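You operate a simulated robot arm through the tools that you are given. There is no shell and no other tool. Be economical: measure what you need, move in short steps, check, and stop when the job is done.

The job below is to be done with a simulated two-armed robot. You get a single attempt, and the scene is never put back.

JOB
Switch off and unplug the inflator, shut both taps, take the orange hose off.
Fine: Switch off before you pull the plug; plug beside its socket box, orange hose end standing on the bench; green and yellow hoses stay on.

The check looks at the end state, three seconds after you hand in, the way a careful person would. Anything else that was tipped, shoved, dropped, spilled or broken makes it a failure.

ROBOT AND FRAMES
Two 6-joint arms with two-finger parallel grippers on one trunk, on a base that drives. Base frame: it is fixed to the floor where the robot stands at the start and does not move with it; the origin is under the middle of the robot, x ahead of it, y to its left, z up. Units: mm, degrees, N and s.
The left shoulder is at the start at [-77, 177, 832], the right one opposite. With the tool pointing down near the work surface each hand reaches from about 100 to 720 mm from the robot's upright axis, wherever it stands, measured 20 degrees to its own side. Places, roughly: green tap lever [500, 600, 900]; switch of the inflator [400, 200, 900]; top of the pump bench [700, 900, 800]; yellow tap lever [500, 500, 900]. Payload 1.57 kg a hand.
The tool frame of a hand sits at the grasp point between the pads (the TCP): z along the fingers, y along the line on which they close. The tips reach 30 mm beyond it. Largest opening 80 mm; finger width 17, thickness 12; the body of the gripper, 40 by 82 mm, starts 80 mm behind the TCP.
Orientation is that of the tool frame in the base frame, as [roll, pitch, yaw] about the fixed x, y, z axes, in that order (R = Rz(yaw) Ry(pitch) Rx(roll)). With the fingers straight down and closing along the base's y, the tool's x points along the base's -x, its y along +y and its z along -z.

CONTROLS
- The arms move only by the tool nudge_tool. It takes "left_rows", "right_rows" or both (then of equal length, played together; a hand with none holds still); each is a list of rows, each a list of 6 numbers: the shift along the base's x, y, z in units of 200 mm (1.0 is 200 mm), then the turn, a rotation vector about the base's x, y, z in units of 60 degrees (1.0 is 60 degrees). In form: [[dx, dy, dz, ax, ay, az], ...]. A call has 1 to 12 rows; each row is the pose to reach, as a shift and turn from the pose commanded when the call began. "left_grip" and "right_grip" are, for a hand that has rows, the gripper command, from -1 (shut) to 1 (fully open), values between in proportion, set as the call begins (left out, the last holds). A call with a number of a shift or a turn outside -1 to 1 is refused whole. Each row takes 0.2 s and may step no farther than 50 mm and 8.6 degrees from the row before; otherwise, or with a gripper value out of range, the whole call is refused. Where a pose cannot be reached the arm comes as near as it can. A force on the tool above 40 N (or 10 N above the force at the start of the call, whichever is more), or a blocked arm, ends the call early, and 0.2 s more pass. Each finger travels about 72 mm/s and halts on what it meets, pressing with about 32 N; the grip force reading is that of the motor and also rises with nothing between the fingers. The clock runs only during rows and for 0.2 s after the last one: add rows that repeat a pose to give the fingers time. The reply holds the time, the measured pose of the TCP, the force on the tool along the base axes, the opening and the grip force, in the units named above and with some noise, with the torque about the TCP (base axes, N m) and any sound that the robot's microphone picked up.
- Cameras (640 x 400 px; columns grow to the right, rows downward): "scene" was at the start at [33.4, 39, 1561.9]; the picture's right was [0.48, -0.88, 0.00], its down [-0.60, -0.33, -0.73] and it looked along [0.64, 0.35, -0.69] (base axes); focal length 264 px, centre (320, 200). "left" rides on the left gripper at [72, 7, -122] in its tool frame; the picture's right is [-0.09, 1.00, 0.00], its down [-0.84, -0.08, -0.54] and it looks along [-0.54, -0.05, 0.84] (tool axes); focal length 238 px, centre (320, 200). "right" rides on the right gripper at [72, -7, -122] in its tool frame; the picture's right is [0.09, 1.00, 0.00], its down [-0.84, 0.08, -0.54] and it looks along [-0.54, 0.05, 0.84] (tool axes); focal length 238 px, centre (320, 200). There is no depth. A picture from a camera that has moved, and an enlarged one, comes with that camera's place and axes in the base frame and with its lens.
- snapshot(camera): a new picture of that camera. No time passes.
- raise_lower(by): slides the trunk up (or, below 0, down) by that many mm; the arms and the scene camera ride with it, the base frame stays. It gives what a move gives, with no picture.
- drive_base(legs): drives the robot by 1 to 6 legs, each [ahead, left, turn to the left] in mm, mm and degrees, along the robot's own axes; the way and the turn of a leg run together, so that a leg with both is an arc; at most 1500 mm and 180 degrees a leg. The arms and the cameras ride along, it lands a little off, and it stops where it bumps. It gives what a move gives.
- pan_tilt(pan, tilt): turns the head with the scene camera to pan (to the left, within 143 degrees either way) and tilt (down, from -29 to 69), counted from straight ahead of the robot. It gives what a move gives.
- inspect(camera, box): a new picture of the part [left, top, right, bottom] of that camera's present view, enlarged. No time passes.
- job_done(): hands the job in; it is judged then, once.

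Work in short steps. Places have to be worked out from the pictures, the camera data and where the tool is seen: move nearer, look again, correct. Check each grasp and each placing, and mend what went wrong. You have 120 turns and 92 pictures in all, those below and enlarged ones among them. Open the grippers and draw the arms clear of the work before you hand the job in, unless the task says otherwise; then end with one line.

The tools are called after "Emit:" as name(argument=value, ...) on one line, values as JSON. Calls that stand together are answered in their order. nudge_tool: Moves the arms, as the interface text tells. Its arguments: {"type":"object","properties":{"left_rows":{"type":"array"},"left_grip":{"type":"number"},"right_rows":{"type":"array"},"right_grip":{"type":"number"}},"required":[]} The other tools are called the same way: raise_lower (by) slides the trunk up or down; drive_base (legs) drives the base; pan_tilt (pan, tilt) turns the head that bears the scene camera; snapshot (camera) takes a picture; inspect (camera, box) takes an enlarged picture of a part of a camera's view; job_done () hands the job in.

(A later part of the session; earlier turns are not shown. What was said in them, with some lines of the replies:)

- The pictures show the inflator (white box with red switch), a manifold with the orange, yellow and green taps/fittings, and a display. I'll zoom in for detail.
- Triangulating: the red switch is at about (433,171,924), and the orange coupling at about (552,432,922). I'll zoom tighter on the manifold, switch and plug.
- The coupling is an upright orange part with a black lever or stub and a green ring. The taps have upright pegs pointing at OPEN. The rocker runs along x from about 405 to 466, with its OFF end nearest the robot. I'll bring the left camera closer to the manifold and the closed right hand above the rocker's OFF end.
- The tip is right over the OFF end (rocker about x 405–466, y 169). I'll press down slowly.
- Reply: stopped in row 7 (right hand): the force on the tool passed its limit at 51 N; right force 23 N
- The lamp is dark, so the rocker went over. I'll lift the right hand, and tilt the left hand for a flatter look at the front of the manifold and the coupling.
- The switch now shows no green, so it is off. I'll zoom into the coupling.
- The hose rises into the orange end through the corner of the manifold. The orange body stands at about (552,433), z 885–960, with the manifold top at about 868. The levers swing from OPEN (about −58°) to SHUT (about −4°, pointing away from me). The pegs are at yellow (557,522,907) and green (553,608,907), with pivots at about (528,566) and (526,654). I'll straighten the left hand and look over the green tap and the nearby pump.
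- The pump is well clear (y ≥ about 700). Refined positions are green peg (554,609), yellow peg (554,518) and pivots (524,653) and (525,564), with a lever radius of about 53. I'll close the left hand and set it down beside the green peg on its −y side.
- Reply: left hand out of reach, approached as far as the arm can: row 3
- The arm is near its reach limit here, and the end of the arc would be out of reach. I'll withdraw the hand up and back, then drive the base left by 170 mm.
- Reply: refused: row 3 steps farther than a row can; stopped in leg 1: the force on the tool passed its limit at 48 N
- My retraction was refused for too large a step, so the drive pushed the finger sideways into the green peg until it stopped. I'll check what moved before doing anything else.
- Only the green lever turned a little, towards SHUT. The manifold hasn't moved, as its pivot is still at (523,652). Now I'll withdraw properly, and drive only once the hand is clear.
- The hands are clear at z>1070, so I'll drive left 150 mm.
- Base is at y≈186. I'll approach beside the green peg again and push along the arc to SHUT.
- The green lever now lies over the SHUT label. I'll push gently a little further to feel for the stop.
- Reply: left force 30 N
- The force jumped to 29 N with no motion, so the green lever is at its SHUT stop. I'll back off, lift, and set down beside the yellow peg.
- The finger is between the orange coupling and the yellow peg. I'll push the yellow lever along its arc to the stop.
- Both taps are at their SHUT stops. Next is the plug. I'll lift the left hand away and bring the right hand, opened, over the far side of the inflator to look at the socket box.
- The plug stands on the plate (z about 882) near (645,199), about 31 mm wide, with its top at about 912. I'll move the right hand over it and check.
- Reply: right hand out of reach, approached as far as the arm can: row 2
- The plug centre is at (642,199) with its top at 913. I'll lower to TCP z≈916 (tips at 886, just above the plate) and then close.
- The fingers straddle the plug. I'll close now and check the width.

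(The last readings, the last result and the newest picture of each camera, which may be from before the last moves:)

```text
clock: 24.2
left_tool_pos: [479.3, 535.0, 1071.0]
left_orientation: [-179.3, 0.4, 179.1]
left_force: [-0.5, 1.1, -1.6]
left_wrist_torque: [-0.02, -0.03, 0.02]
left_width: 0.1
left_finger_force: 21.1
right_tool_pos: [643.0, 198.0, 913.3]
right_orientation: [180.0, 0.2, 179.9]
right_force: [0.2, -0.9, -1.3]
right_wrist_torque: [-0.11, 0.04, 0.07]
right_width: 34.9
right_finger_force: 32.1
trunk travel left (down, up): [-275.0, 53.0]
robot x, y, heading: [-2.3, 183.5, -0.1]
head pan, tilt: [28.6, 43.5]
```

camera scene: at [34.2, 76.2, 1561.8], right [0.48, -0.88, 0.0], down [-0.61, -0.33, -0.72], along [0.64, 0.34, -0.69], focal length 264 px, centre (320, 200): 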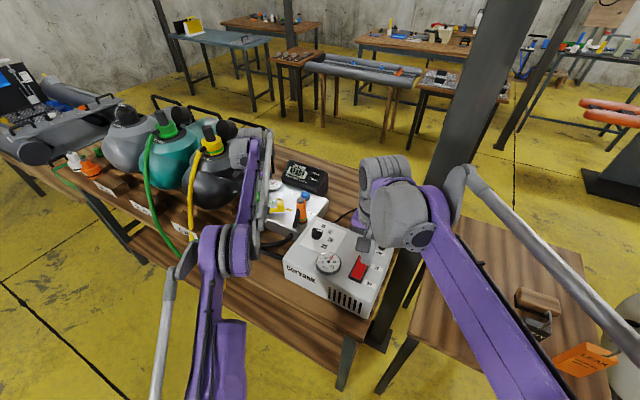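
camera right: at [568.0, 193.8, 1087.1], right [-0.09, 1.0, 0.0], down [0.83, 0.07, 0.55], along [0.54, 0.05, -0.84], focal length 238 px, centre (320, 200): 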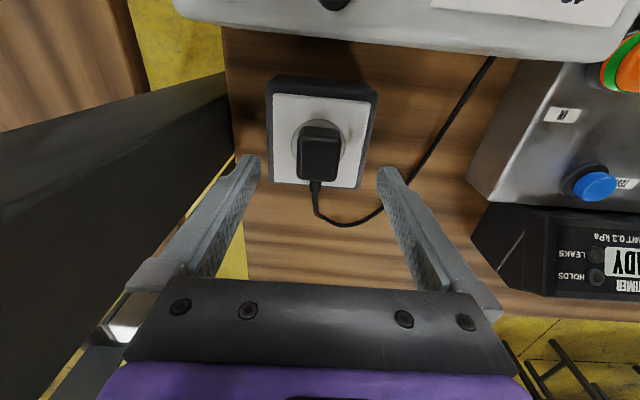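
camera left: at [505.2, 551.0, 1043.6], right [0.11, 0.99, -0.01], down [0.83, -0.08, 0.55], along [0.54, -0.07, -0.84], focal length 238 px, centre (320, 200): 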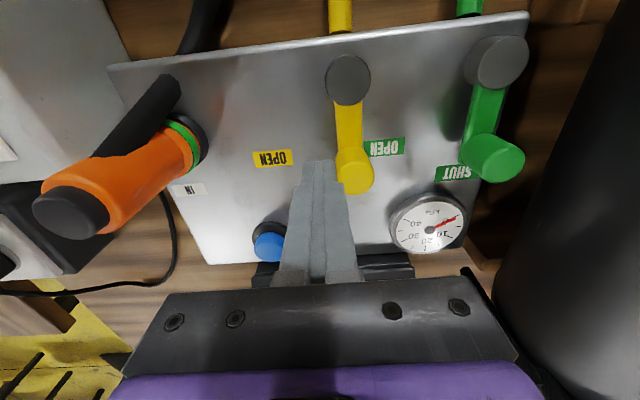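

The grip is on, at width 35. I'll pull straight up in small steps.

Emit:
nudge_tool(right_rows=[[0, 0, 0.03, 0, 0, 0], [0, 0, 0.06, 0, 0, 0], [0, 0, 0.1, 0, 0, 0], [0, 0, 0.15, 0, 0, 0], [0, 0, 0.22, 0, 0, 0], [0, 0, 0.28, 0, 0, 0]])

Emit:
inspect(camera="scene", box=[330, 180, 430, 270])

```text
clock: 25.6
left_tool_pos: [479.2, 535.0, 1070.0]
left_orientation: [-179.3, 0.4, 179.2]
left_force: [0.1, 0.2, 0.4]
left_wrist_torque: [0.0, -0.01, 0.04]
left_width: 0.0
left_finger_force: 21.8
right_tool_pos: [644.1, 198.9, 969.4]
right_orientation: [179.9, 0.3, 180.0]
right_force: [-0.1, -0.5, -1.9]
right_wrist_torque: [-0.01, 0.0, -0.01]
right_width: 35.1
right_finger_force: 32.0
trunk travel left (down, up): [-275.0, 53.0]
robot x, y, heading: [2.3, 183.5, -0.3]
head pan, tilt: [28.6, 43.5]
heard: snap
```

```text
4.44 times, centred on (380, 225) of scene
camera zoom: at [34.2, 222.5, 1561.9], right [0.48, -0.88, 0.0], down [-0.6, -0.33, -0.73], along [0.64, 0.35, -0.69], focal length 1171 px, centre (53, 89)
```

zoom: 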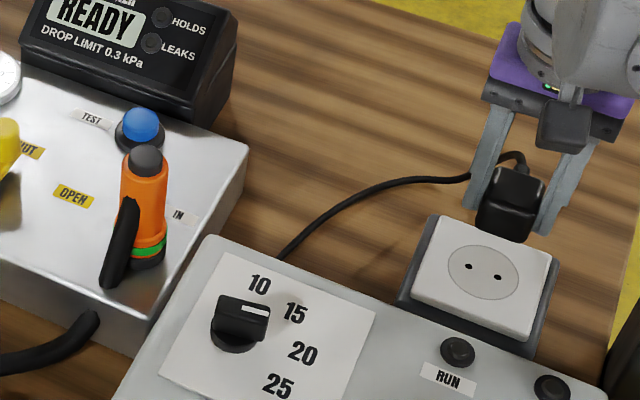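

The plug is out (I heard a snap, and the socket holes are visible). I'll carry it to the +y side of the socket box and lower it towards the bench.

Emit:
nudge_tool(right_rows=[[-0.02, 0.2, 0, 0, 0, 0], [-0.03, 0.4, 0, 0, 0, 0], [-0.045, 0.505, 0, 0, 0, 0], [-0.045, 0.505, -0.2, 0, 0, 0], [-0.045, 0.505, -0.4, 0, 0, 0], [-0.045, 0.505, -0.48, 0, 0, 0]])

Emit:
snapshot(camera="right")

Emit:
inspect(camera="scene", box=[310, 170, 430, 270])

```text
clock: 27.1
left_tool_pos: [479.1, 535.1, 1070.4]
left_orientation: [-179.3, 0.4, 179.2]
left_force: [-0.8, -0.3, -0.2]
left_wrist_torque: [0.01, 0.02, 0.01]
left_width: 0.0
left_finger_force: 20.7
right_tool_pos: [636.1, 300.3, 872.8]
right_orientation: [180.0, 0.2, 179.9]
right_force: [0.2, -0.3, -0.7]
right_wrist_torque: [0.01, -0.02, 0.01]
right_width: 35.0
right_finger_force: 31.7
right hand out of reach, approached as far as the arm can: row 1, 2, 3, 4, 5
trunk travel left (down, up): [-275.0, 53.0]
robot x, y, heading: [-1.7, 181.9, -0.3]
head pan, tilt: [28.6, 43.5]
```

```text
53 pictures are left
camera right: at [562.6, 293.3, 994.9], right [-0.09, 1.0, 0.0], down [0.84, 0.07, 0.54], along [0.54, 0.05, -0.84], focal length 238 px, centre (320, 200)
```

right: 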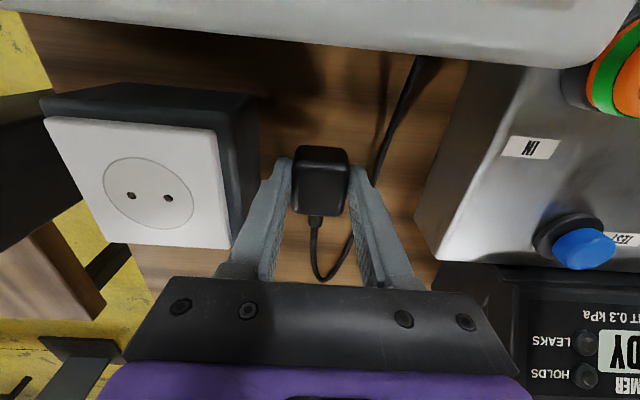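

```text
4.00 times, centred on (370, 220) of scene
camera zoom: at [34.1, 222.6, 1562.0], right [0.48, -0.88, 0.0], down [-0.6, -0.33, -0.73], along [0.64, 0.35, -0.69], focal length 1054 px, centre (120, 120)
```

zoom: 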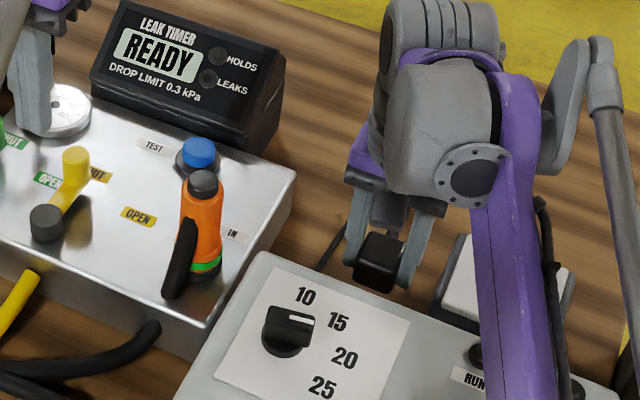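

The plug is between the socket box and the manifold with space all round. I'll lower in small steps until I feel contact.

Emit:
nudge_tool(right_rows=[[0, 0, -0.02, 0, 0, 0], [0, 0, -0.04, 0, 0, 0], [0, 0, -0.06, 0, 0, 0], [0, 0, -0.08, 0, 0, 0], [0, 0, -0.08, 0, 0, 0]])

```text
clock: 28.2
left_tool_pos: [478.6, 535.0, 1069.7]
left_orientation: [-179.2, 0.3, 179.1]
left_force: [0.3, 0.1, -0.5]
left_wrist_torque: [-0.01, -0.01, -0.01]
left_width: 0.2
left_finger_force: 21.2
right_tool_pos: [635.6, 300.8, 857.4]
right_orientation: [179.9, 0.2, 179.9]
right_force: [-0.6, 0.4, -0.8]
right_wrist_torque: [0.0, 0.02, 0.01]
right_width: 34.9
right_finger_force: 31.7
trunk travel left (down, up): [-275.0, 53.0]
robot x, y, heading: [1.1, 183.8, -0.3]
head pan, tilt: [28.6, 43.5]
```

Emit:
nudge_tool(right_rows=[[0, 0, -0.02, 0, 0, 0], [0, 0, -0.04, 0, 0, 0], [0, 0, -0.06, 0, 0, 0], [0, 0, -0.08, 0, 0, 0], [0, 0, -0.1, 0, 0, 0], [0, 0, -0.12, 0, 0, 0]])

Emit:
inspect(camera="right", box=[200, 80, 440, 300])

```text
clock: 29.6
left_tool_pos: [478.2, 536.1, 1071.9]
left_orientation: [-179.3, 0.4, 179.2]
left_force: [0.8, 0.2, 0.4]
left_wrist_torque: [0.01, -0.03, -0.01]
left_width: 0.2
left_finger_force: 21.7
right_tool_pos: [636.0, 301.4, 834.6]
right_orientation: [179.9, 0.3, 179.9]
right_force: [3.6, 2.1, 22.7]
right_wrist_torque: [0.02, -0.12, 0.01]
right_width: 35.7
right_finger_force: 32.0
trunk travel left (down, up): [-275.0, 53.0]
robot x, y, heading: [2.0, 180.8, -0.2]
head pan, tilt: [28.6, 43.5]
```

```text
1.82 times, centred on (320, 190) of right
camera zoom: at [562.2, 294.1, 956.5], right [-0.09, 1.0, 0.0], down [0.83, 0.07, 0.55], along [0.54, 0.05, -0.84], focal length 433 px, centre (320, 218)
```

zoom: 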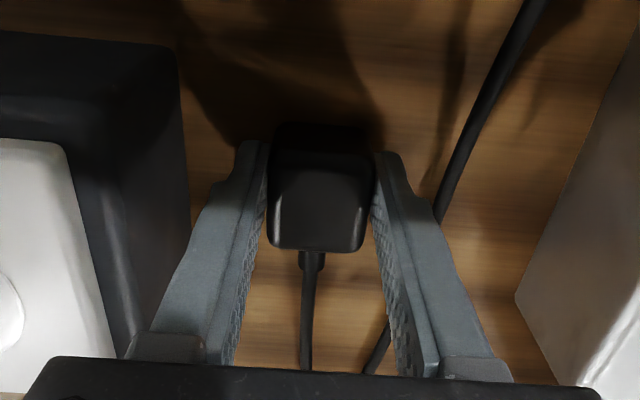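

It has touched the bench. I'll ease up 2 mm, open to about 58 mm, and raise straight up.

Emit:
nudge_tool(right_rows=[[0, 0, 0.01, 0, 0, 0], [0, 0, 0.01, 0, 0, 0], [0, 0, 0.01, 0, 0, 0], [0, 0, 0.15, 0, 0, 0], [0, 0, 0.35, 0, 0, 0], [0, 0, 0.55, 0, 0, 0]], right_grip=0.4)

Emit:
snapshot(camera="right")

```text
clock: 31.1
left_tool_pos: [480.1, 535.9, 1071.1]
left_orientation: [-179.4, 0.4, 179.2]
left_force: [-0.8, 0.6, -0.1]
left_wrist_torque: [-0.03, 0.01, -0.01]
left_width: 0.1
left_finger_force: 21.4
right_tool_pos: [621.8, 295.2, 940.9]
right_orientation: [179.8, 0.2, 179.9]
right_force: [0.6, -0.6, 0.4]
right_wrist_torque: [-0.01, -0.01, 0.0]
right_width: 55.7
right_finger_force: 0.1
right hand out of reach, approached as far as the arm can: row 5, 6
trunk travel left (down, up): [-275.0, 53.0]
robot x, y, heading: [3.5, 183.0, -0.4]
head pan, tilt: [28.6, 43.5]
```

```text
50 pictures are left
camera right: at [549.2, 288.8, 1061.1], right [-0.09, 1.0, 0.0], down [0.84, 0.08, 0.54], along [0.54, 0.05, -0.84], focal length 238 px, centre (320, 200)
```

right: 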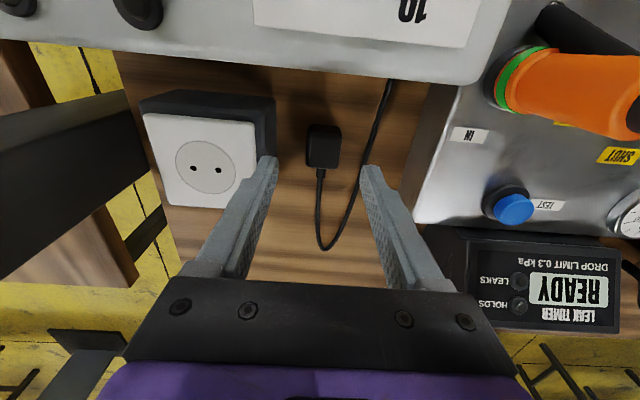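

The plug stands on the bench beside its box. Next I'll pull the right arm back to a clear place and bring the open left hand above the orange coupling.

Emit:
nudge_tool(right_rows=[[-0.08, 0, 0.15, 0, 0, 0], [-0.15, 0, 0.3, 0, 0, 0], [-0.25, 0, 0.42, 0, 0, 0], [-0.4, -0.1, 0.5, 0, 0, 0], [-0.6, -0.2, 0.55, 0, 0, 0], [-0.78, -0.32, 0.58, 0, 0, 0], [-0.92, -0.46, 0.62, 0, 0, 0], [-0.98, -0.62, 0.68, 0, 0, 0]], left_rows=[[0, 0, 0, 0, 0, 0], [0, 0, 0, 0, 0, 0], [0, 0, 0, 0, 0, 0], [0.05, -0.1, 0, 0, 0, 0], [0.13, -0.22, 0, 0, 0, 0], [0.21, -0.34, -0.02, 0, 0, 0], [0.29, -0.44, -0.12, 0, 0, 0], [0.365, -0.51, -0.3, 0, 0, 0]], left_grip=1)

Emit:
snapshot(camera="left")

Emit:
inspect(camera="scene", box=[230, 150, 390, 270])

```text
clock: 32.9
left_tool_pos: [551.5, 431.4, 1011.1]
left_orientation: [-179.3, 0.2, 179.3]
left_force: [0.1, 0.1, -0.8]
left_wrist_torque: [-0.02, 0.0, -0.03]
left_width: 80.1
left_finger_force: 0.1
right_tool_pos: [427.0, 170.6, 1075.9]
right_orientation: [179.9, 0.3, 179.9]
right_force: [0.0, 0.2, 0.0]
right_wrist_torque: [0.02, 0.01, -0.04]
right_width: 55.9
right_finger_force: 0.1
trunk travel left (down, up): [-275.0, 53.0]
robot x, y, heading: [0.9, 185.5, -0.3]
head pan, tilt: [28.6, 43.5]
```

```text
49 pictures are left
camera left: at [478.5, 439.3, 1133.2], right [0.1, 0.99, -0.01], down [0.83, -0.08, 0.55], along [0.54, -0.07, -0.84], focal length 238 px, centre (320, 200)
```

left: 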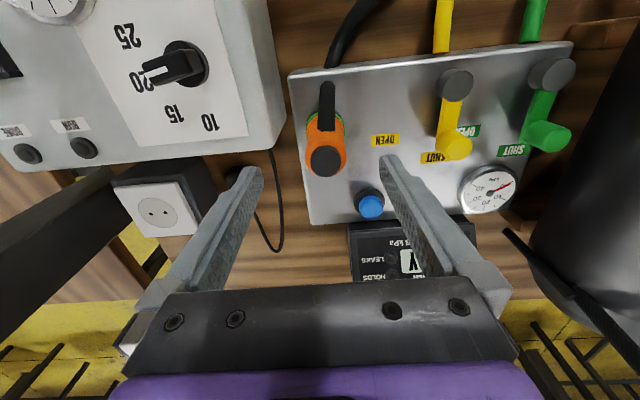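

```text
3.33 times, centred on (310, 210) of scene
camera zoom: at [34.5, 221.6, 1562.0], right [0.48, -0.88, 0.0], down [-0.61, -0.33, -0.73], along [0.64, 0.35, -0.69], focal length 878 px, centre (353, 167)
```

zoom: 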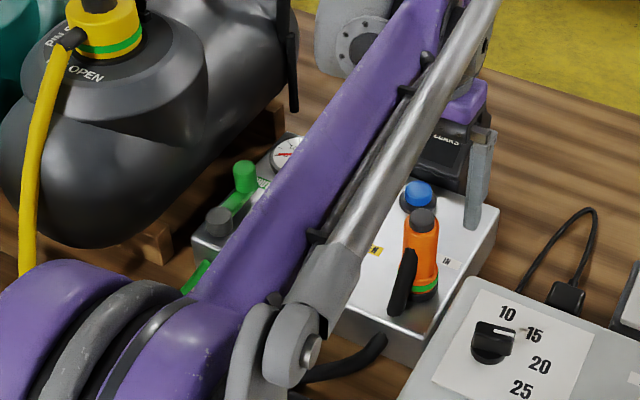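

The cap is at (553,433), directly below the hand. I'll lower to z≈925 and grip.

Emit:
nudge_tool(left_rows=[[0.008, 0.006, -0.2, 0, 0, 0], [0.008, 0.006, -0.35, 0, 0, 0], [0.008, 0.006, -0.43, 0, 0, 0], [0.008, 0.006, -0.43, 0, 0, 0]])

Emit:
inspect(camera="left", box=[200, 30, 440, 260])

```text
clock: 33.6
left_tool_pos: [554.2, 434.4, 940.8]
left_orientation: [-179.2, 0.5, 179.4]
left_force: [1.0, 1.5, 18.0]
left_wrist_torque: [-0.87, 0.09, 0.06]
left_width: 79.3
left_finger_force: 0.1
right_tool_pos: [426.7, 171.5, 1076.4]
right_orientation: [180.0, 0.3, 179.8]
right_force: [0.5, 0.0, -0.2]
right_wrist_torque: [0.0, 0.02, -0.01]
right_width: 56.0
right_finger_force: 0.0
trunk travel left (down, up): [-275.0, 53.0]
robot x, y, heading: [0.5, 183.3, -0.2]
head pan, tilt: [28.6, 43.5]
stopped in row 3 (left hand): the force on the tool passed its limit at 58 N (the readings are from after the stop); the commanded pose is now the measured one
```

```text
1.74 times, centred on (320, 145) of left
camera zoom: at [480.7, 443.0, 1061.5], right [0.1, 0.99, -0.01], down [0.83, -0.08, 0.55], along [0.55, -0.07, -0.83], focal length 414 px, centre (320, 296)
```

zoom: 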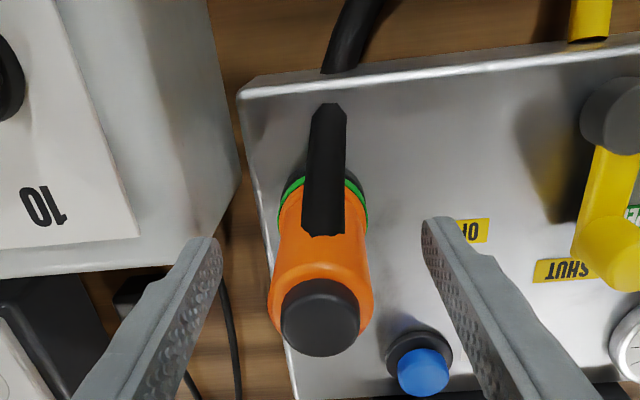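

The −y fingertip landed on the top edge of the inflator (z≈911, y≈386). I'll lift, narrow the opening to about 48 mm, and yaw 20° so that finger clears the inflator corner. First I'll check that nothing shifted.

Emit:
nudge_tool(left_rows=[[0, 0, 0.1, 0, 0, 0], [0, 0.01, 0.18, 0, 0, 0.13], [0, 0.01, 0.18, 0, 0, 0.26], [0, 0.01, 0.18, 0, 0, 0.35], [0, 0.01, 0.18, 0, 0, 0.35]], left_grip=0.2)

Emit:
snapshot(camera="left")

Emit:
inspect(camera="scene", box=[250, 170, 410, 290])

```text
clock: 34.8
left_tool_pos: [555.3, 436.2, 973.6]
left_orientation: [-179.1, 0.5, -159.6]
left_force: [0.3, 0.1, 0.9]
left_wrist_torque: [0.0, -0.03, -0.01]
left_width: 48.0
left_finger_force: 0.0
right_tool_pos: [425.8, 171.7, 1076.3]
right_orientation: [179.9, 0.3, 179.8]
right_force: [0.3, -0.3, -1.1]
right_wrist_torque: [0.0, -0.01, -0.05]
right_width: 55.9
right_finger_force: 0.0
trunk travel left (down, up): [-275.0, 53.0]
robot x, y, heading: [-0.5, 180.1, -0.4]
head pan, tilt: [28.6, 43.5]
```

```text
46 pictures are left
camera left: at [482.9, 418.5, 1096.1], right [-0.26, 0.97, -0.01], down [0.8, 0.23, 0.55], along [0.53, 0.13, -0.83], focal length 238 px, centre (320, 200)
```

left: 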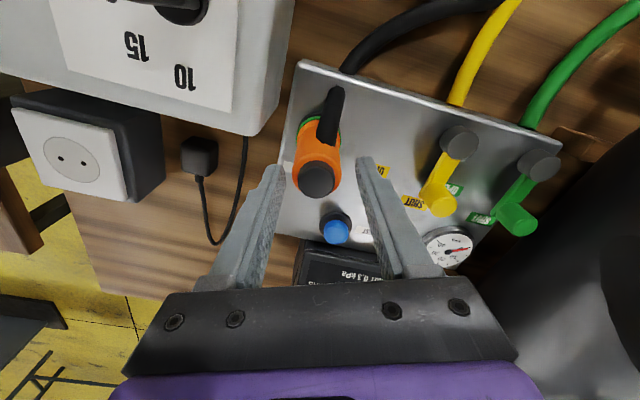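

```text
3.33 times, centred on (330, 230) of scene
camera zoom: at [34.2, 222.6, 1561.9], right [0.48, -0.88, 0.0], down [-0.6, -0.33, -0.73], along [0.64, 0.35, -0.69], focal length 878 px, centre (287, 100)
```

zoom: 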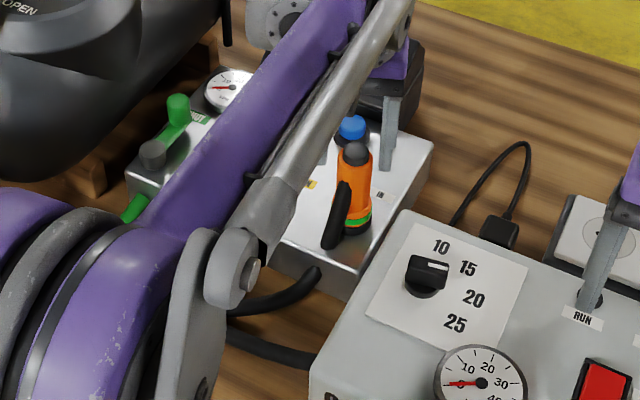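

It's aligned, with the cap at (555,434.5) between the fingers. I'll lower to z≈926.

Emit:
nudge_tool(left_rows=[[0, -0.004, -0.08, 0, 0, 0], [0, -0.004, -0.16, 0, 0, 0], [0, -0.004, -0.2, 0, 0, 0], [0, -0.004, -0.24, 0, 0, 0], [0, -0.004, -0.24, 0, 0, 0]])

Emit:
inspect(camera="left", box=[200, 30, 440, 260])

```text
clock: 36.0
left_tool_pos: [555.1, 434.7, 925.4]
left_orientation: [-179.0, 0.5, -159.7]
left_force: [1.1, -0.6, 0.0]
left_wrist_torque: [-0.01, -0.02, 0.0]
left_width: 48.2
left_finger_force: 0.1
right_tool_pos: [427.7, 172.1, 1075.9]
right_orientation: [179.9, 0.3, 180.0]
right_force: [-0.9, -0.4, 0.8]
right_wrist_torque: [0.03, 0.03, 0.0]
right_width: 56.0
right_finger_force: 0.1
trunk travel left (down, up): [-275.0, 53.0]
robot x, y, heading: [3.8, 181.0, -0.1]
head pan, tilt: [28.6, 43.5]
```

```text
1.74 times, centred on (320, 145) of left
camera zoom: at [482.6, 417.1, 1047.5], right [-0.26, 0.97, -0.01], down [0.8, 0.22, 0.55], along [0.53, 0.13, -0.83], focal length 414 px, centre (320, 296)
```

zoom: 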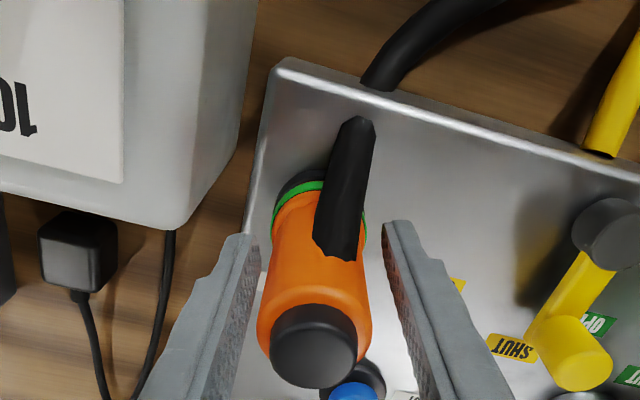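

Clear on both sides. I'll close on the coupling.

Emit:
nudge_tool(left_rows=[[0, 0, 0, 0, 0, 0], [0, 0, 0, 0, 0, 0], [0, 0, 0, 0, 0, 0]], left_grip=-1)

Emit:
nudge_tool(left_rows=[[0, 0, 0.02, 0, 0, 0], [0, 0, 0.04, 0, 0, 0], [0, 0, 0.06, 0, 0, 0]])

Emit:
inspect(camera="scene", box=[290, 180, 360, 240])

```text
clock: 36.8
left_tool_pos: [554.4, 435.3, 925.8]
left_orientation: [-179.1, 0.5, -159.6]
left_force: [-0.9, 1.3, 2.7]
left_wrist_torque: [0.11, 0.01, -0.01]
left_width: 32.3
left_finger_force: 32.2
right_tool_pos: [427.1, 171.1, 1076.4]
right_orientation: [179.9, 0.2, 179.8]
right_force: [0.2, 0.0, 0.1]
right_wrist_torque: [0.02, -0.01, 0.02]
right_width: 55.8
right_finger_force: 0.2
trunk travel left (down, up): [-275.0, 53.0]
robot x, y, heading: [4.3, 182.5, -0.0]
head pan, tilt: [28.6, 43.5]
```

```text
clock: 37.6
left_tool_pos: [555.3, 435.4, 937.6]
left_orientation: [-179.1, 0.6, -159.8]
left_force: [0.2, -0.8, -0.3]
left_wrist_torque: [-0.03, 0.02, -0.03]
left_width: 32.5
left_finger_force: 32.1
right_tool_pos: [425.8, 171.6, 1075.8]
right_orientation: [179.9, 0.3, 179.9]
right_force: [-0.1, -0.7, 0.1]
right_wrist_torque: [0.04, 0.01, 0.04]
right_width: 55.9
right_finger_force: 0.1
trunk travel left (down, up): [-275.0, 53.0]
robot x, y, heading: [2.5, 182.7, -0.1]
head pan, tilt: [28.6, 43.5]
```

```text
6.67 times, centred on (325, 210) of scene
camera zoom: at [34.3, 222.6, 1561.9], right [0.48, -0.88, 0.0], down [-0.6, -0.33, -0.73], along [0.64, 0.35, -0.69], focal length 1757 px, centre (287, 133)
```

zoom: 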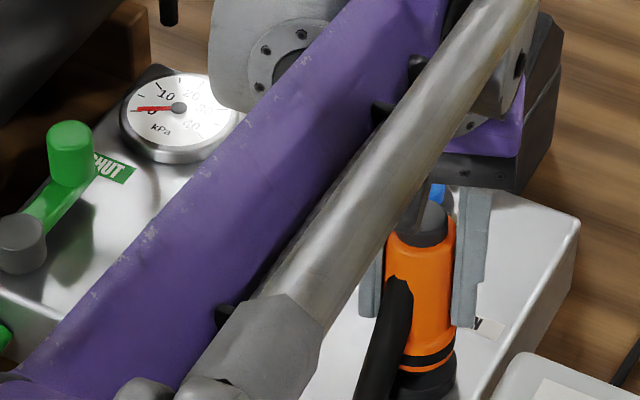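

It came up 12 mm with no force, and the green lock ring now shows black, so it has released. I'll keep lifting.

Emit:
nudge_tool(left_rows=[[0, 0, 0.05, 0, 0, 0], [0, 0, 0.12, 0, 0, 0], [0, 0, 0.22, 0, 0, 0], [0, 0, 0.34, 0, 0, 0]])

Emit:
snapshot(camera="left")

Emit:
snapshot(camera="scene")

```text
clock: 38.6
left_tool_pos: [553.2, 436.0, 1007.0]
left_orientation: [-179.1, 0.4, -159.6]
left_force: [0.9, 0.0, 0.6]
left_wrist_torque: [0.02, 0.01, 0.02]
left_width: 32.4
left_finger_force: 32.4
right_tool_pos: [426.1, 171.0, 1076.3]
right_orientation: [179.9, 0.2, 179.9]
right_force: [0.2, -0.7, 0.7]
right_wrist_torque: [-0.01, 0.01, 0.0]
right_width: 56.0
right_finger_force: 0.0
trunk travel left (down, up): [-275.0, 53.0]
robot x, y, heading: [-0.1, 183.8, -0.1]
head pan, tilt: [28.6, 43.5]
```

```text
42 pictures are left
camera left: at [481.7, 417.5, 1128.9], right [-0.26, 0.97, -0.01], down [0.8, 0.22, 0.55], along [0.53, 0.13, -0.83], focal length 238 px, centre (320, 200)
```

left: 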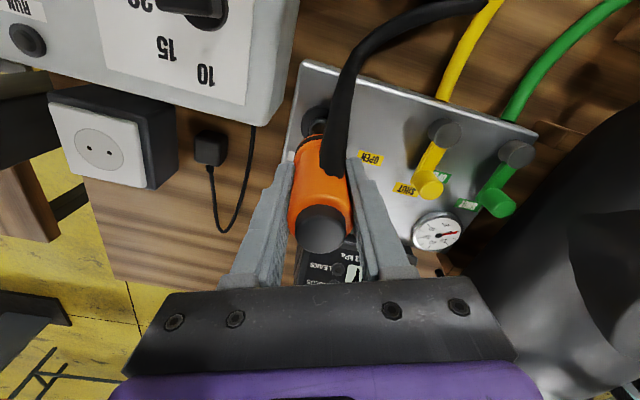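

```text
41 pictures are left
camera scene: at [34.0, 222.4, 1561.9], right [0.48, -0.88, 0.0], down [-0.6, -0.33, -0.73], along [0.64, 0.35, -0.69], focal length 264 px, centre (320, 200)
```

scene: 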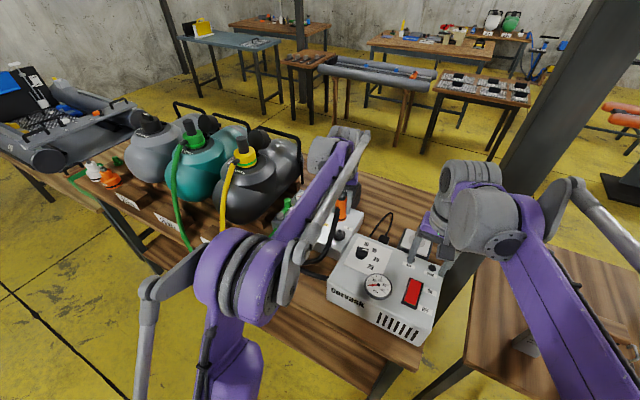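

The hose end is free, and the hose follows it. I'll carry it over the open bench strip in front of the manifold and look before lowering.

Emit:
nudge_tool(left_rows=[[-0.12, 0.05, 0, 0, 0, 0], [-0.25, 0.1, 0, 0, 0, 0], [-0.38, 0.16, 0, 0, 0, 0], [-0.5, 0.22, 0, 0, 0, 0], [-0.58, 0.245, 0, 0, 0, 0]])

Emit:
snapshot(camera="left")

Emit:
inspect(camera="scene", box=[200, 180, 400, 320])

```text
clock: 39.8
left_tool_pos: [437.7, 485.3, 1005.2]
left_orientation: [-179.2, 0.4, -159.6]
left_force: [-0.2, 0.2, -0.8]
left_wrist_torque: [0.04, 0.0, -0.03]
left_width: 32.3
left_finger_force: 32.4
right_tool_pos: [426.4, 170.9, 1075.7]
right_orientation: [179.9, 0.2, 179.9]
right_force: [0.8, 0.4, -0.5]
right_wrist_torque: [-0.02, 0.0, 0.02]
right_width: 56.1
right_finger_force: 0.1
trunk travel left (down, up): [-275.0, 53.0]
robot x, y, heading: [1.7, 182.5, -0.2]
head pan, tilt: [28.6, 43.5]
```

```text
40 pictures are left
camera left: at [365.0, 467.7, 1127.3], right [-0.26, 0.97, -0.01], down [0.8, 0.22, 0.55], along [0.53, 0.13, -0.83], focal length 238 px, centre (320, 200)
```

left: 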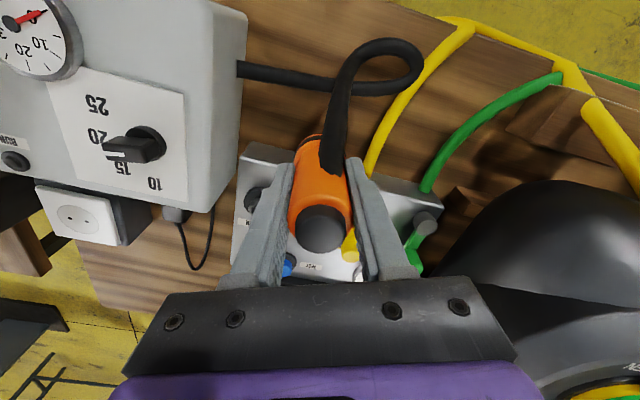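

```text
2.86 times, centred on (300, 250) of scene
camera zoom: at [33.8, 222.5, 1561.9], right [0.48, -0.88, 0.0], down [-0.6, -0.33, -0.73], along [0.64, 0.35, -0.69], focal length 753 px, centre (377, 57)
```

zoom: 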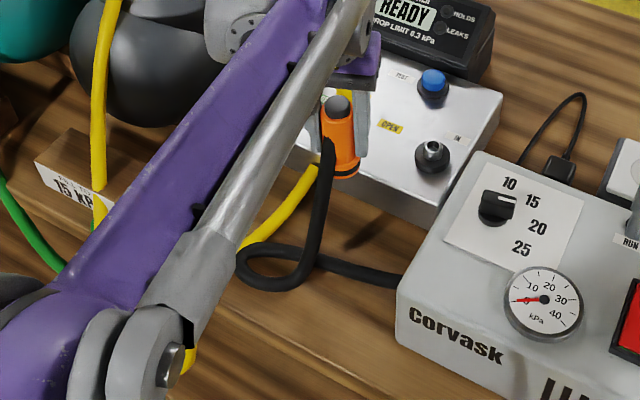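

Bench clearance looks fine: the hose leg lies at about x 405 and the manifold front at about x 476, so I aim for x≈446. I'll lower to TCP z≈885 and look again.

Emit:
nudge_tool(left_rows=[[0.04, 0, -0.1, 0, 0, 0], [0.04, 0, -0.25, 0, 0, 0], [0.04, 0, -0.4, 0, 0, 0], [0.04, 0, -0.52, 0, 0, 0], [0.04, 0, -0.6, 0, 0, 0]])

Emit:
snapshot(camera="left")

Emit:
inspect(camera="scene", box=[240, 190, 370, 290])

```text
clock: 41.0
left_tool_pos: [444.3, 484.3, 886.4]
left_orientation: [-179.1, 0.5, -159.8]
left_force: [0.4, -0.5, -0.5]
left_wrist_torque: [0.01, 0.0, -0.01]
left_width: 32.3
left_finger_force: 31.8
right_tool_pos: [427.8, 170.7, 1076.4]
right_orientation: [179.9, 0.2, 179.8]
right_force: [-0.6, -0.5, -0.1]
right_wrist_torque: [-0.01, -0.04, -0.01]
right_width: 56.0
right_finger_force: 0.0
trunk travel left (down, up): [-275.0, 53.0]
robot x, y, heading: [0.1, 182.6, -0.3]
head pan, tilt: [28.6, 43.5]
```

```text
38 pictures are left
camera left: at [374.0, 467.6, 1007.5], right [-0.26, 0.97, -0.01], down [0.8, 0.22, 0.55], along [0.53, 0.13, -0.84], focal length 238 px, centre (320, 200)
```

left: 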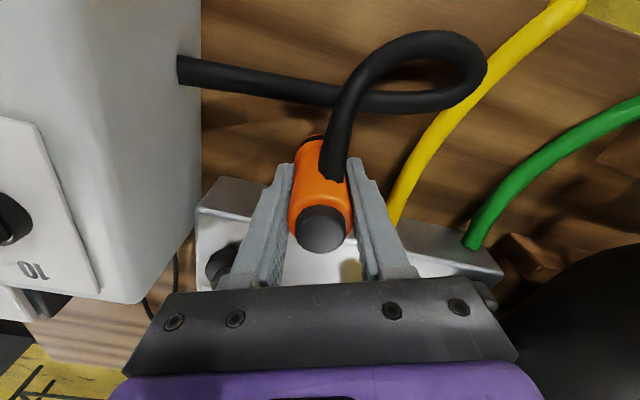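

```text
4.00 times, centred on (305, 240) of scene
camera zoom: at [34.4, 222.7, 1561.9], right [0.48, -0.88, 0.0], down [-0.61, -0.33, -0.73], along [0.64, 0.35, -0.69], focal length 1054 px, centre (380, 40)
```

zoom: 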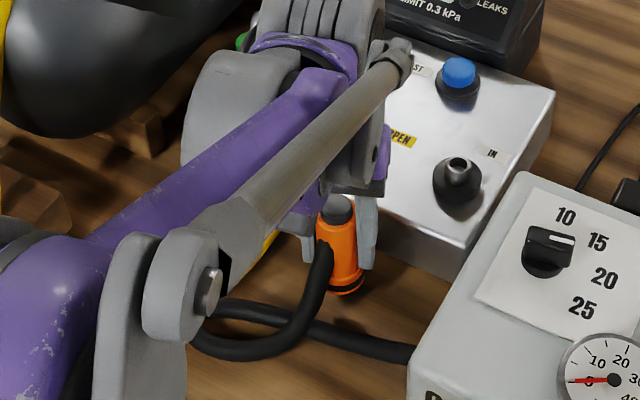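

Clear below. I'll lower slowly to contact.

Emit:
nudge_tool(left_rows=[[0, 0, -0.03, 0, 0, 0], [0, 0, -0.06, 0, 0, 0], [0, 0, -0.09, 0, 0, 0], [0, 0, -0.11, 0, 0, 0], [0, 0, -0.13, 0, 0, 0], [0, 0, -0.15, 0, 0, 0]])

```text
clock: 42.4
left_tool_pos: [448.7, 484.0, 855.8]
left_orientation: [-179.1, 0.5, -159.8]
left_force: [-0.2, -0.6, -0.7]
left_wrist_torque: [0.01, 0.0, 0.0]
left_width: 32.2
left_finger_force: 31.8
right_tool_pos: [426.4, 172.2, 1075.1]
right_orientation: [179.9, 0.3, 179.9]
right_force: [-0.4, -0.2, -0.4]
right_wrist_torque: [0.04, 0.01, -0.04]
right_width: 55.8
right_finger_force: 0.1
trunk travel left (down, up): [-275.0, 53.0]
robot x, y, heading: [3.3, 180.5, -0.1]
head pan, tilt: [28.6, 43.5]
```

Emit:
nudge_tool(left_rows=[[0, 0, -0.015, 0, 0, 0], [0, 0, -0.03, 0, 0, 0], [0, 0, -0.045, 0, 0, 0], [0, 0, -0.06, 0, 0, 0]])

Emit:
snapshot(camera="left")

```text
clock: 43.2
left_tool_pos: [446.9, 484.6, 849.5]
left_orientation: [-179.3, 0.5, -159.7]
left_force: [0.1, 0.3, 25.1]
left_wrist_torque: [0.33, 0.2, -0.01]
left_width: 32.4
left_finger_force: 32.1
right_tool_pos: [425.4, 169.7, 1076.7]
right_orientation: [179.9, 0.3, 180.0]
right_force: [-0.3, -0.3, -0.6]
right_wrist_torque: [0.02, 0.01, 0.0]
right_width: 56.2
right_finger_force: 0.0
trunk travel left (down, up): [-275.0, 53.0]
robot x, y, heading: [-2.1, 183.9, -0.1]
head pan, tilt: [28.6, 43.5]
stopped in row 4 (left hand): the force on the tool passed its limit at 46 N (the readings are from after the stop); the commanded pose is now the measured one
```

```text
36 pictures are left
camera left: at [374.4, 466.5, 971.9], right [-0.26, 0.97, -0.01], down [0.8, 0.22, 0.55], along [0.53, 0.13, -0.83], focal length 238 px, centre (320, 200)
```

left: 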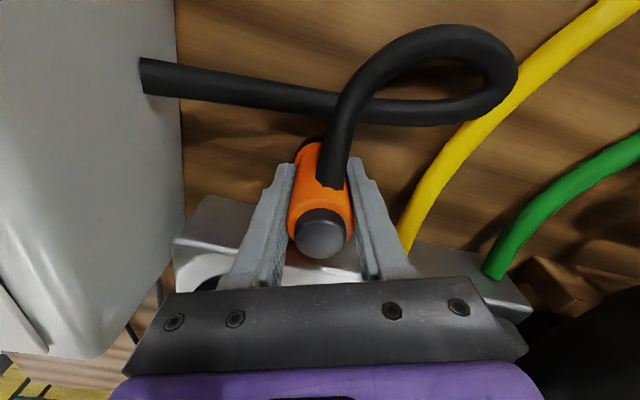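

It's on the bench. I'll ease the pressure, open moderately, and rise straight up.

Emit:
nudge_tool(left_rows=[[0, 0, 0.005, 0, 0, 0], [0, 0, 0.005, 0, 0, 0], [0, 0, 0.005, 0, 0, 0], [0, 0, 0.005, 0, 0, 0]], left_grip=0.35)

Emit:
inspect(camera="left", box=[200, 80, 440, 280])

```text
clock: 44.2
left_tool_pos: [446.8, 484.2, 849.1]
left_orientation: [-179.2, 0.5, -159.6]
left_force: [-0.4, 0.3, -0.3]
left_wrist_torque: [0.03, 0.0, 0.0]
left_width: 54.1
left_finger_force: 0.0
right_tool_pos: [425.8, 171.2, 1074.3]
right_orientation: [179.9, 0.2, 179.9]
right_force: [0.1, -0.7, 0.3]
right_wrist_torque: [-0.03, -0.02, -0.01]
right_width: 56.1
right_finger_force: 0.0
trunk travel left (down, up): [-275.0, 53.0]
robot x, y, heading: [-0.2, 187.0, 0.0]
head pan, tilt: [28.6, 43.5]
```

```text
2.00 times, centred on (320, 180) of left
camera zoom: at [375.1, 467.4, 971.3], right [-0.26, 0.97, -0.01], down [0.8, 0.22, 0.55], along [0.53, 0.13, -0.83], focal length 477 px, centre (320, 240)
```

zoom: 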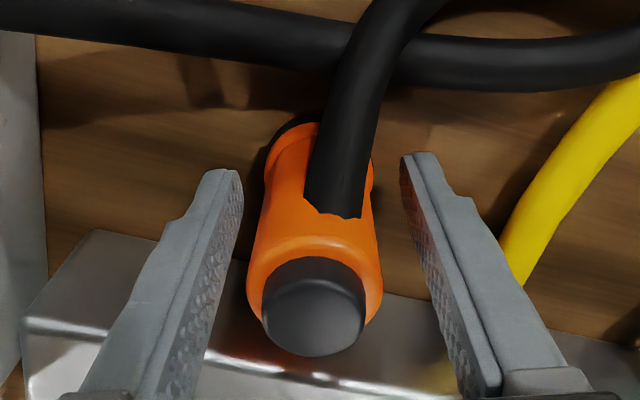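

Released, and it stands upright between the open fingers. I'll lift straight up, then pull back and check.

Emit:
nudge_tool(left_rows=[[0, 0, 0.1, 0, 0, 0], [0, 0, 0.3, 0, 0, 0], [0, 0, 0.5, 0, 0, 0], [0, 0, 0.7, 0, 0, 0], [0, 0, 0.9, 0, 0, 0], [-0.15, 0, 1.0, 0, 0, 0], [-0.35, 0, 1.0, 0, 0, 0]])

Emit:
snapshot(camera="left")

Emit:
snapshot(camera="scene")

```text
clock: 45.8
left_tool_pos: [376.1, 483.1, 1048.0]
left_orientation: [-179.2, 0.5, -159.6]
left_force: [-0.5, -0.4, -0.5]
left_wrist_torque: [-0.01, 0.0, 0.01]
left_width: 53.8
left_finger_force: 0.0
right_tool_pos: [425.3, 171.2, 1074.7]
right_orientation: [179.9, 0.2, 179.9]
right_force: [0.1, -0.3, -0.3]
right_wrist_torque: [-0.01, -0.01, -0.02]
right_width: 55.8
right_finger_force: 0.0
trunk travel left (down, up): [-275.0, 53.0]
robot x, y, heading: [2.0, 184.4, -0.0]
head pan, tilt: [28.6, 43.5]
```

```text
34 pictures are left
camera left: at [304.0, 465.5, 1170.3], right [-0.26, 0.97, -0.01], down [0.8, 0.22, 0.55], along [0.53, 0.13, -0.83], focal length 238 px, centre (320, 200)
```

left: 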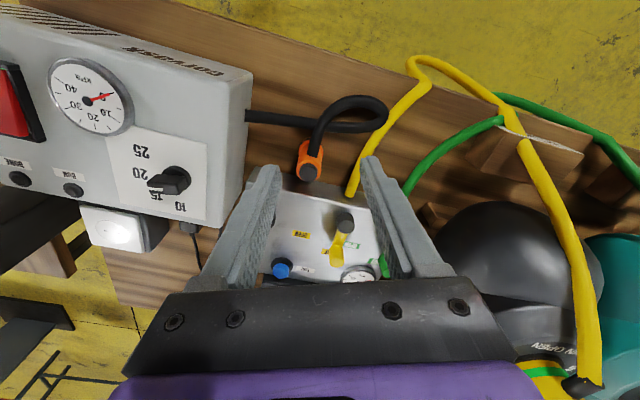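

```text
33 pictures are left
camera scene: at [32.7, 222.3, 1561.9], right [0.48, -0.88, 0.0], down [-0.6, -0.33, -0.73], along [0.64, 0.35, -0.69], focal length 264 px, centre (320, 200)
```

scene: 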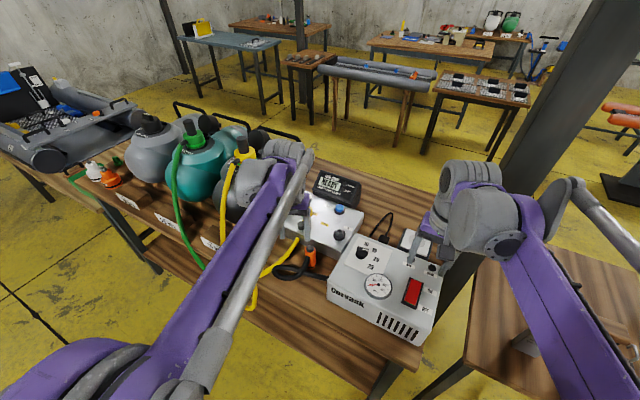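

The hose end stands upright. I'll move both arms clear and then inspect everything.

Emit:
nudge_tool(left_rows=[[-0.1, 0, 0.15, 0, 0, 0], [-0.2, 0.05, 0.3, 0, 0, 0], [-0.3, 0.1, 0.45, 0, 0, 0], [-0.4, 0.2, 0.6, 0, 0, 0], [-0.5, 0.35, 0.7, 0, 0, 0], [-0.55, 0.5, 0.8, 0, 0, 0]], right_rows=[[0, 0, 0.15, 0, 0, 0], [-0.1, -0.1, 0.3, 0, 0, 0], [-0.2, -0.2, 0.4, 0, 0, 0], [-0.3, -0.35, 0.5, 0, 0, 0], [-0.4, -0.5, 0.5, 0, 0, 0], [-0.45, -0.65, 0.5, 0, 0, 0]], left_grip=1, right_grip=1)

Emit:
snapshot(camera="scene")

Emit:
inspect(camera="scene", box=[250, 170, 350, 290])

Emit:
inspect(camera="scene", box=[310, 200, 450, 330])

```text
clock: 47.2
left_tool_pos: [266.8, 584.2, 1210.0]
left_orientation: [-179.1, 0.5, -159.7]
left_force: [0.1, -0.2, 0.4]
left_wrist_torque: [-0.03, 0.0, 0.01]
left_width: 80.0
left_finger_force: 0.1
right_tool_pos: [339.2, 42.5, 1174.4]
right_orientation: [179.9, 0.2, 179.9]
right_force: [-1.3, 0.1, -0.1]
right_wrist_torque: [-0.01, 0.03, -0.02]
right_width: 79.9
right_finger_force: 0.1
trunk travel left (down, up): [-275.0, 53.0]
robot x, y, heading: [1.4, 181.8, -0.1]
head pan, tilt: [28.6, 43.5]
```

```text
32 pictures are left
camera scene: at [34.5, 223.0, 1561.9], right [0.48, -0.88, 0.0], down [-0.6, -0.33, -0.73], along [0.64, 0.35, -0.69], focal length 264 px, centre (320, 200)
```

scene: 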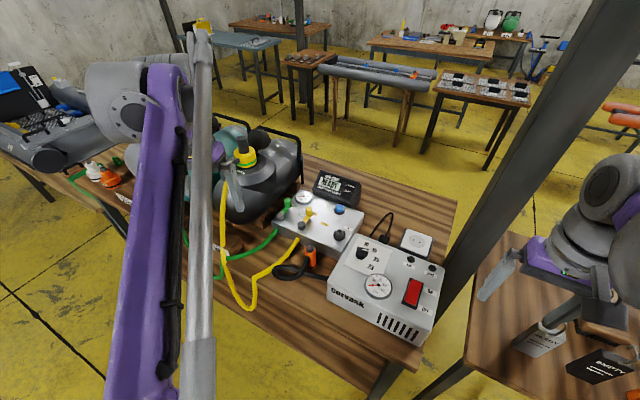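

```text
3.33 times, centred on (300, 230) of scene
camera zoom: at [34.5, 223.0, 1561.9], right [0.48, -0.88, 0.0], down [-0.6, -0.33, -0.73], along [0.64, 0.35, -0.69], focal length 878 px, centre (387, 100)
```

zoom: 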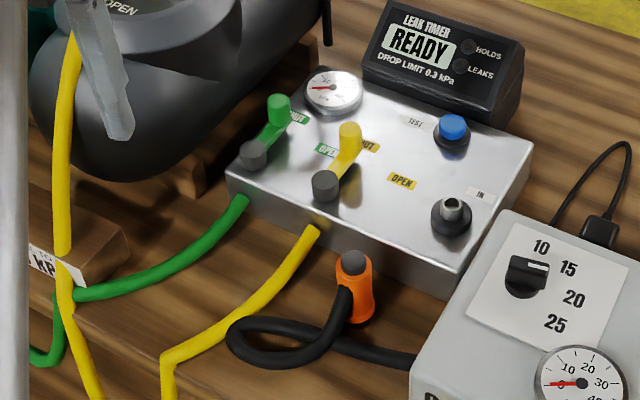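

```text
3.08 times, centred on (380, 265) of scene
camera zoom: at [34.5, 223.0, 1561.9], right [0.48, -0.88, 0.0], down [-0.6, -0.33, -0.73], along [0.64, 0.35, -0.69], focal length 811 px, centre (135, 0)
```

zoom: 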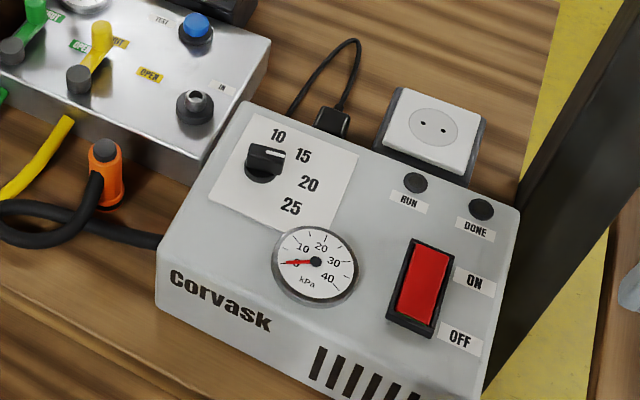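

The inflator is off (lamp dark, gauge at 0) and unplugged, with the plug beside its box. Both levers are at SHUT, the orange end is standing on the bench, the green and yellow hoses are still on, and nothing else has moved. I'm handing in.

Emit:
job_done()

```text
The job is handed in.
```

I switched the inflator off and unplugged it, shut both taps, and stood the orange hose end on the bench. The plug is beside its socket box and the green and yellow hoses are still on; along the way a drive bumped the green tap lever and a fingertip touched the inflator top, but nothing else moved in the final pictures.
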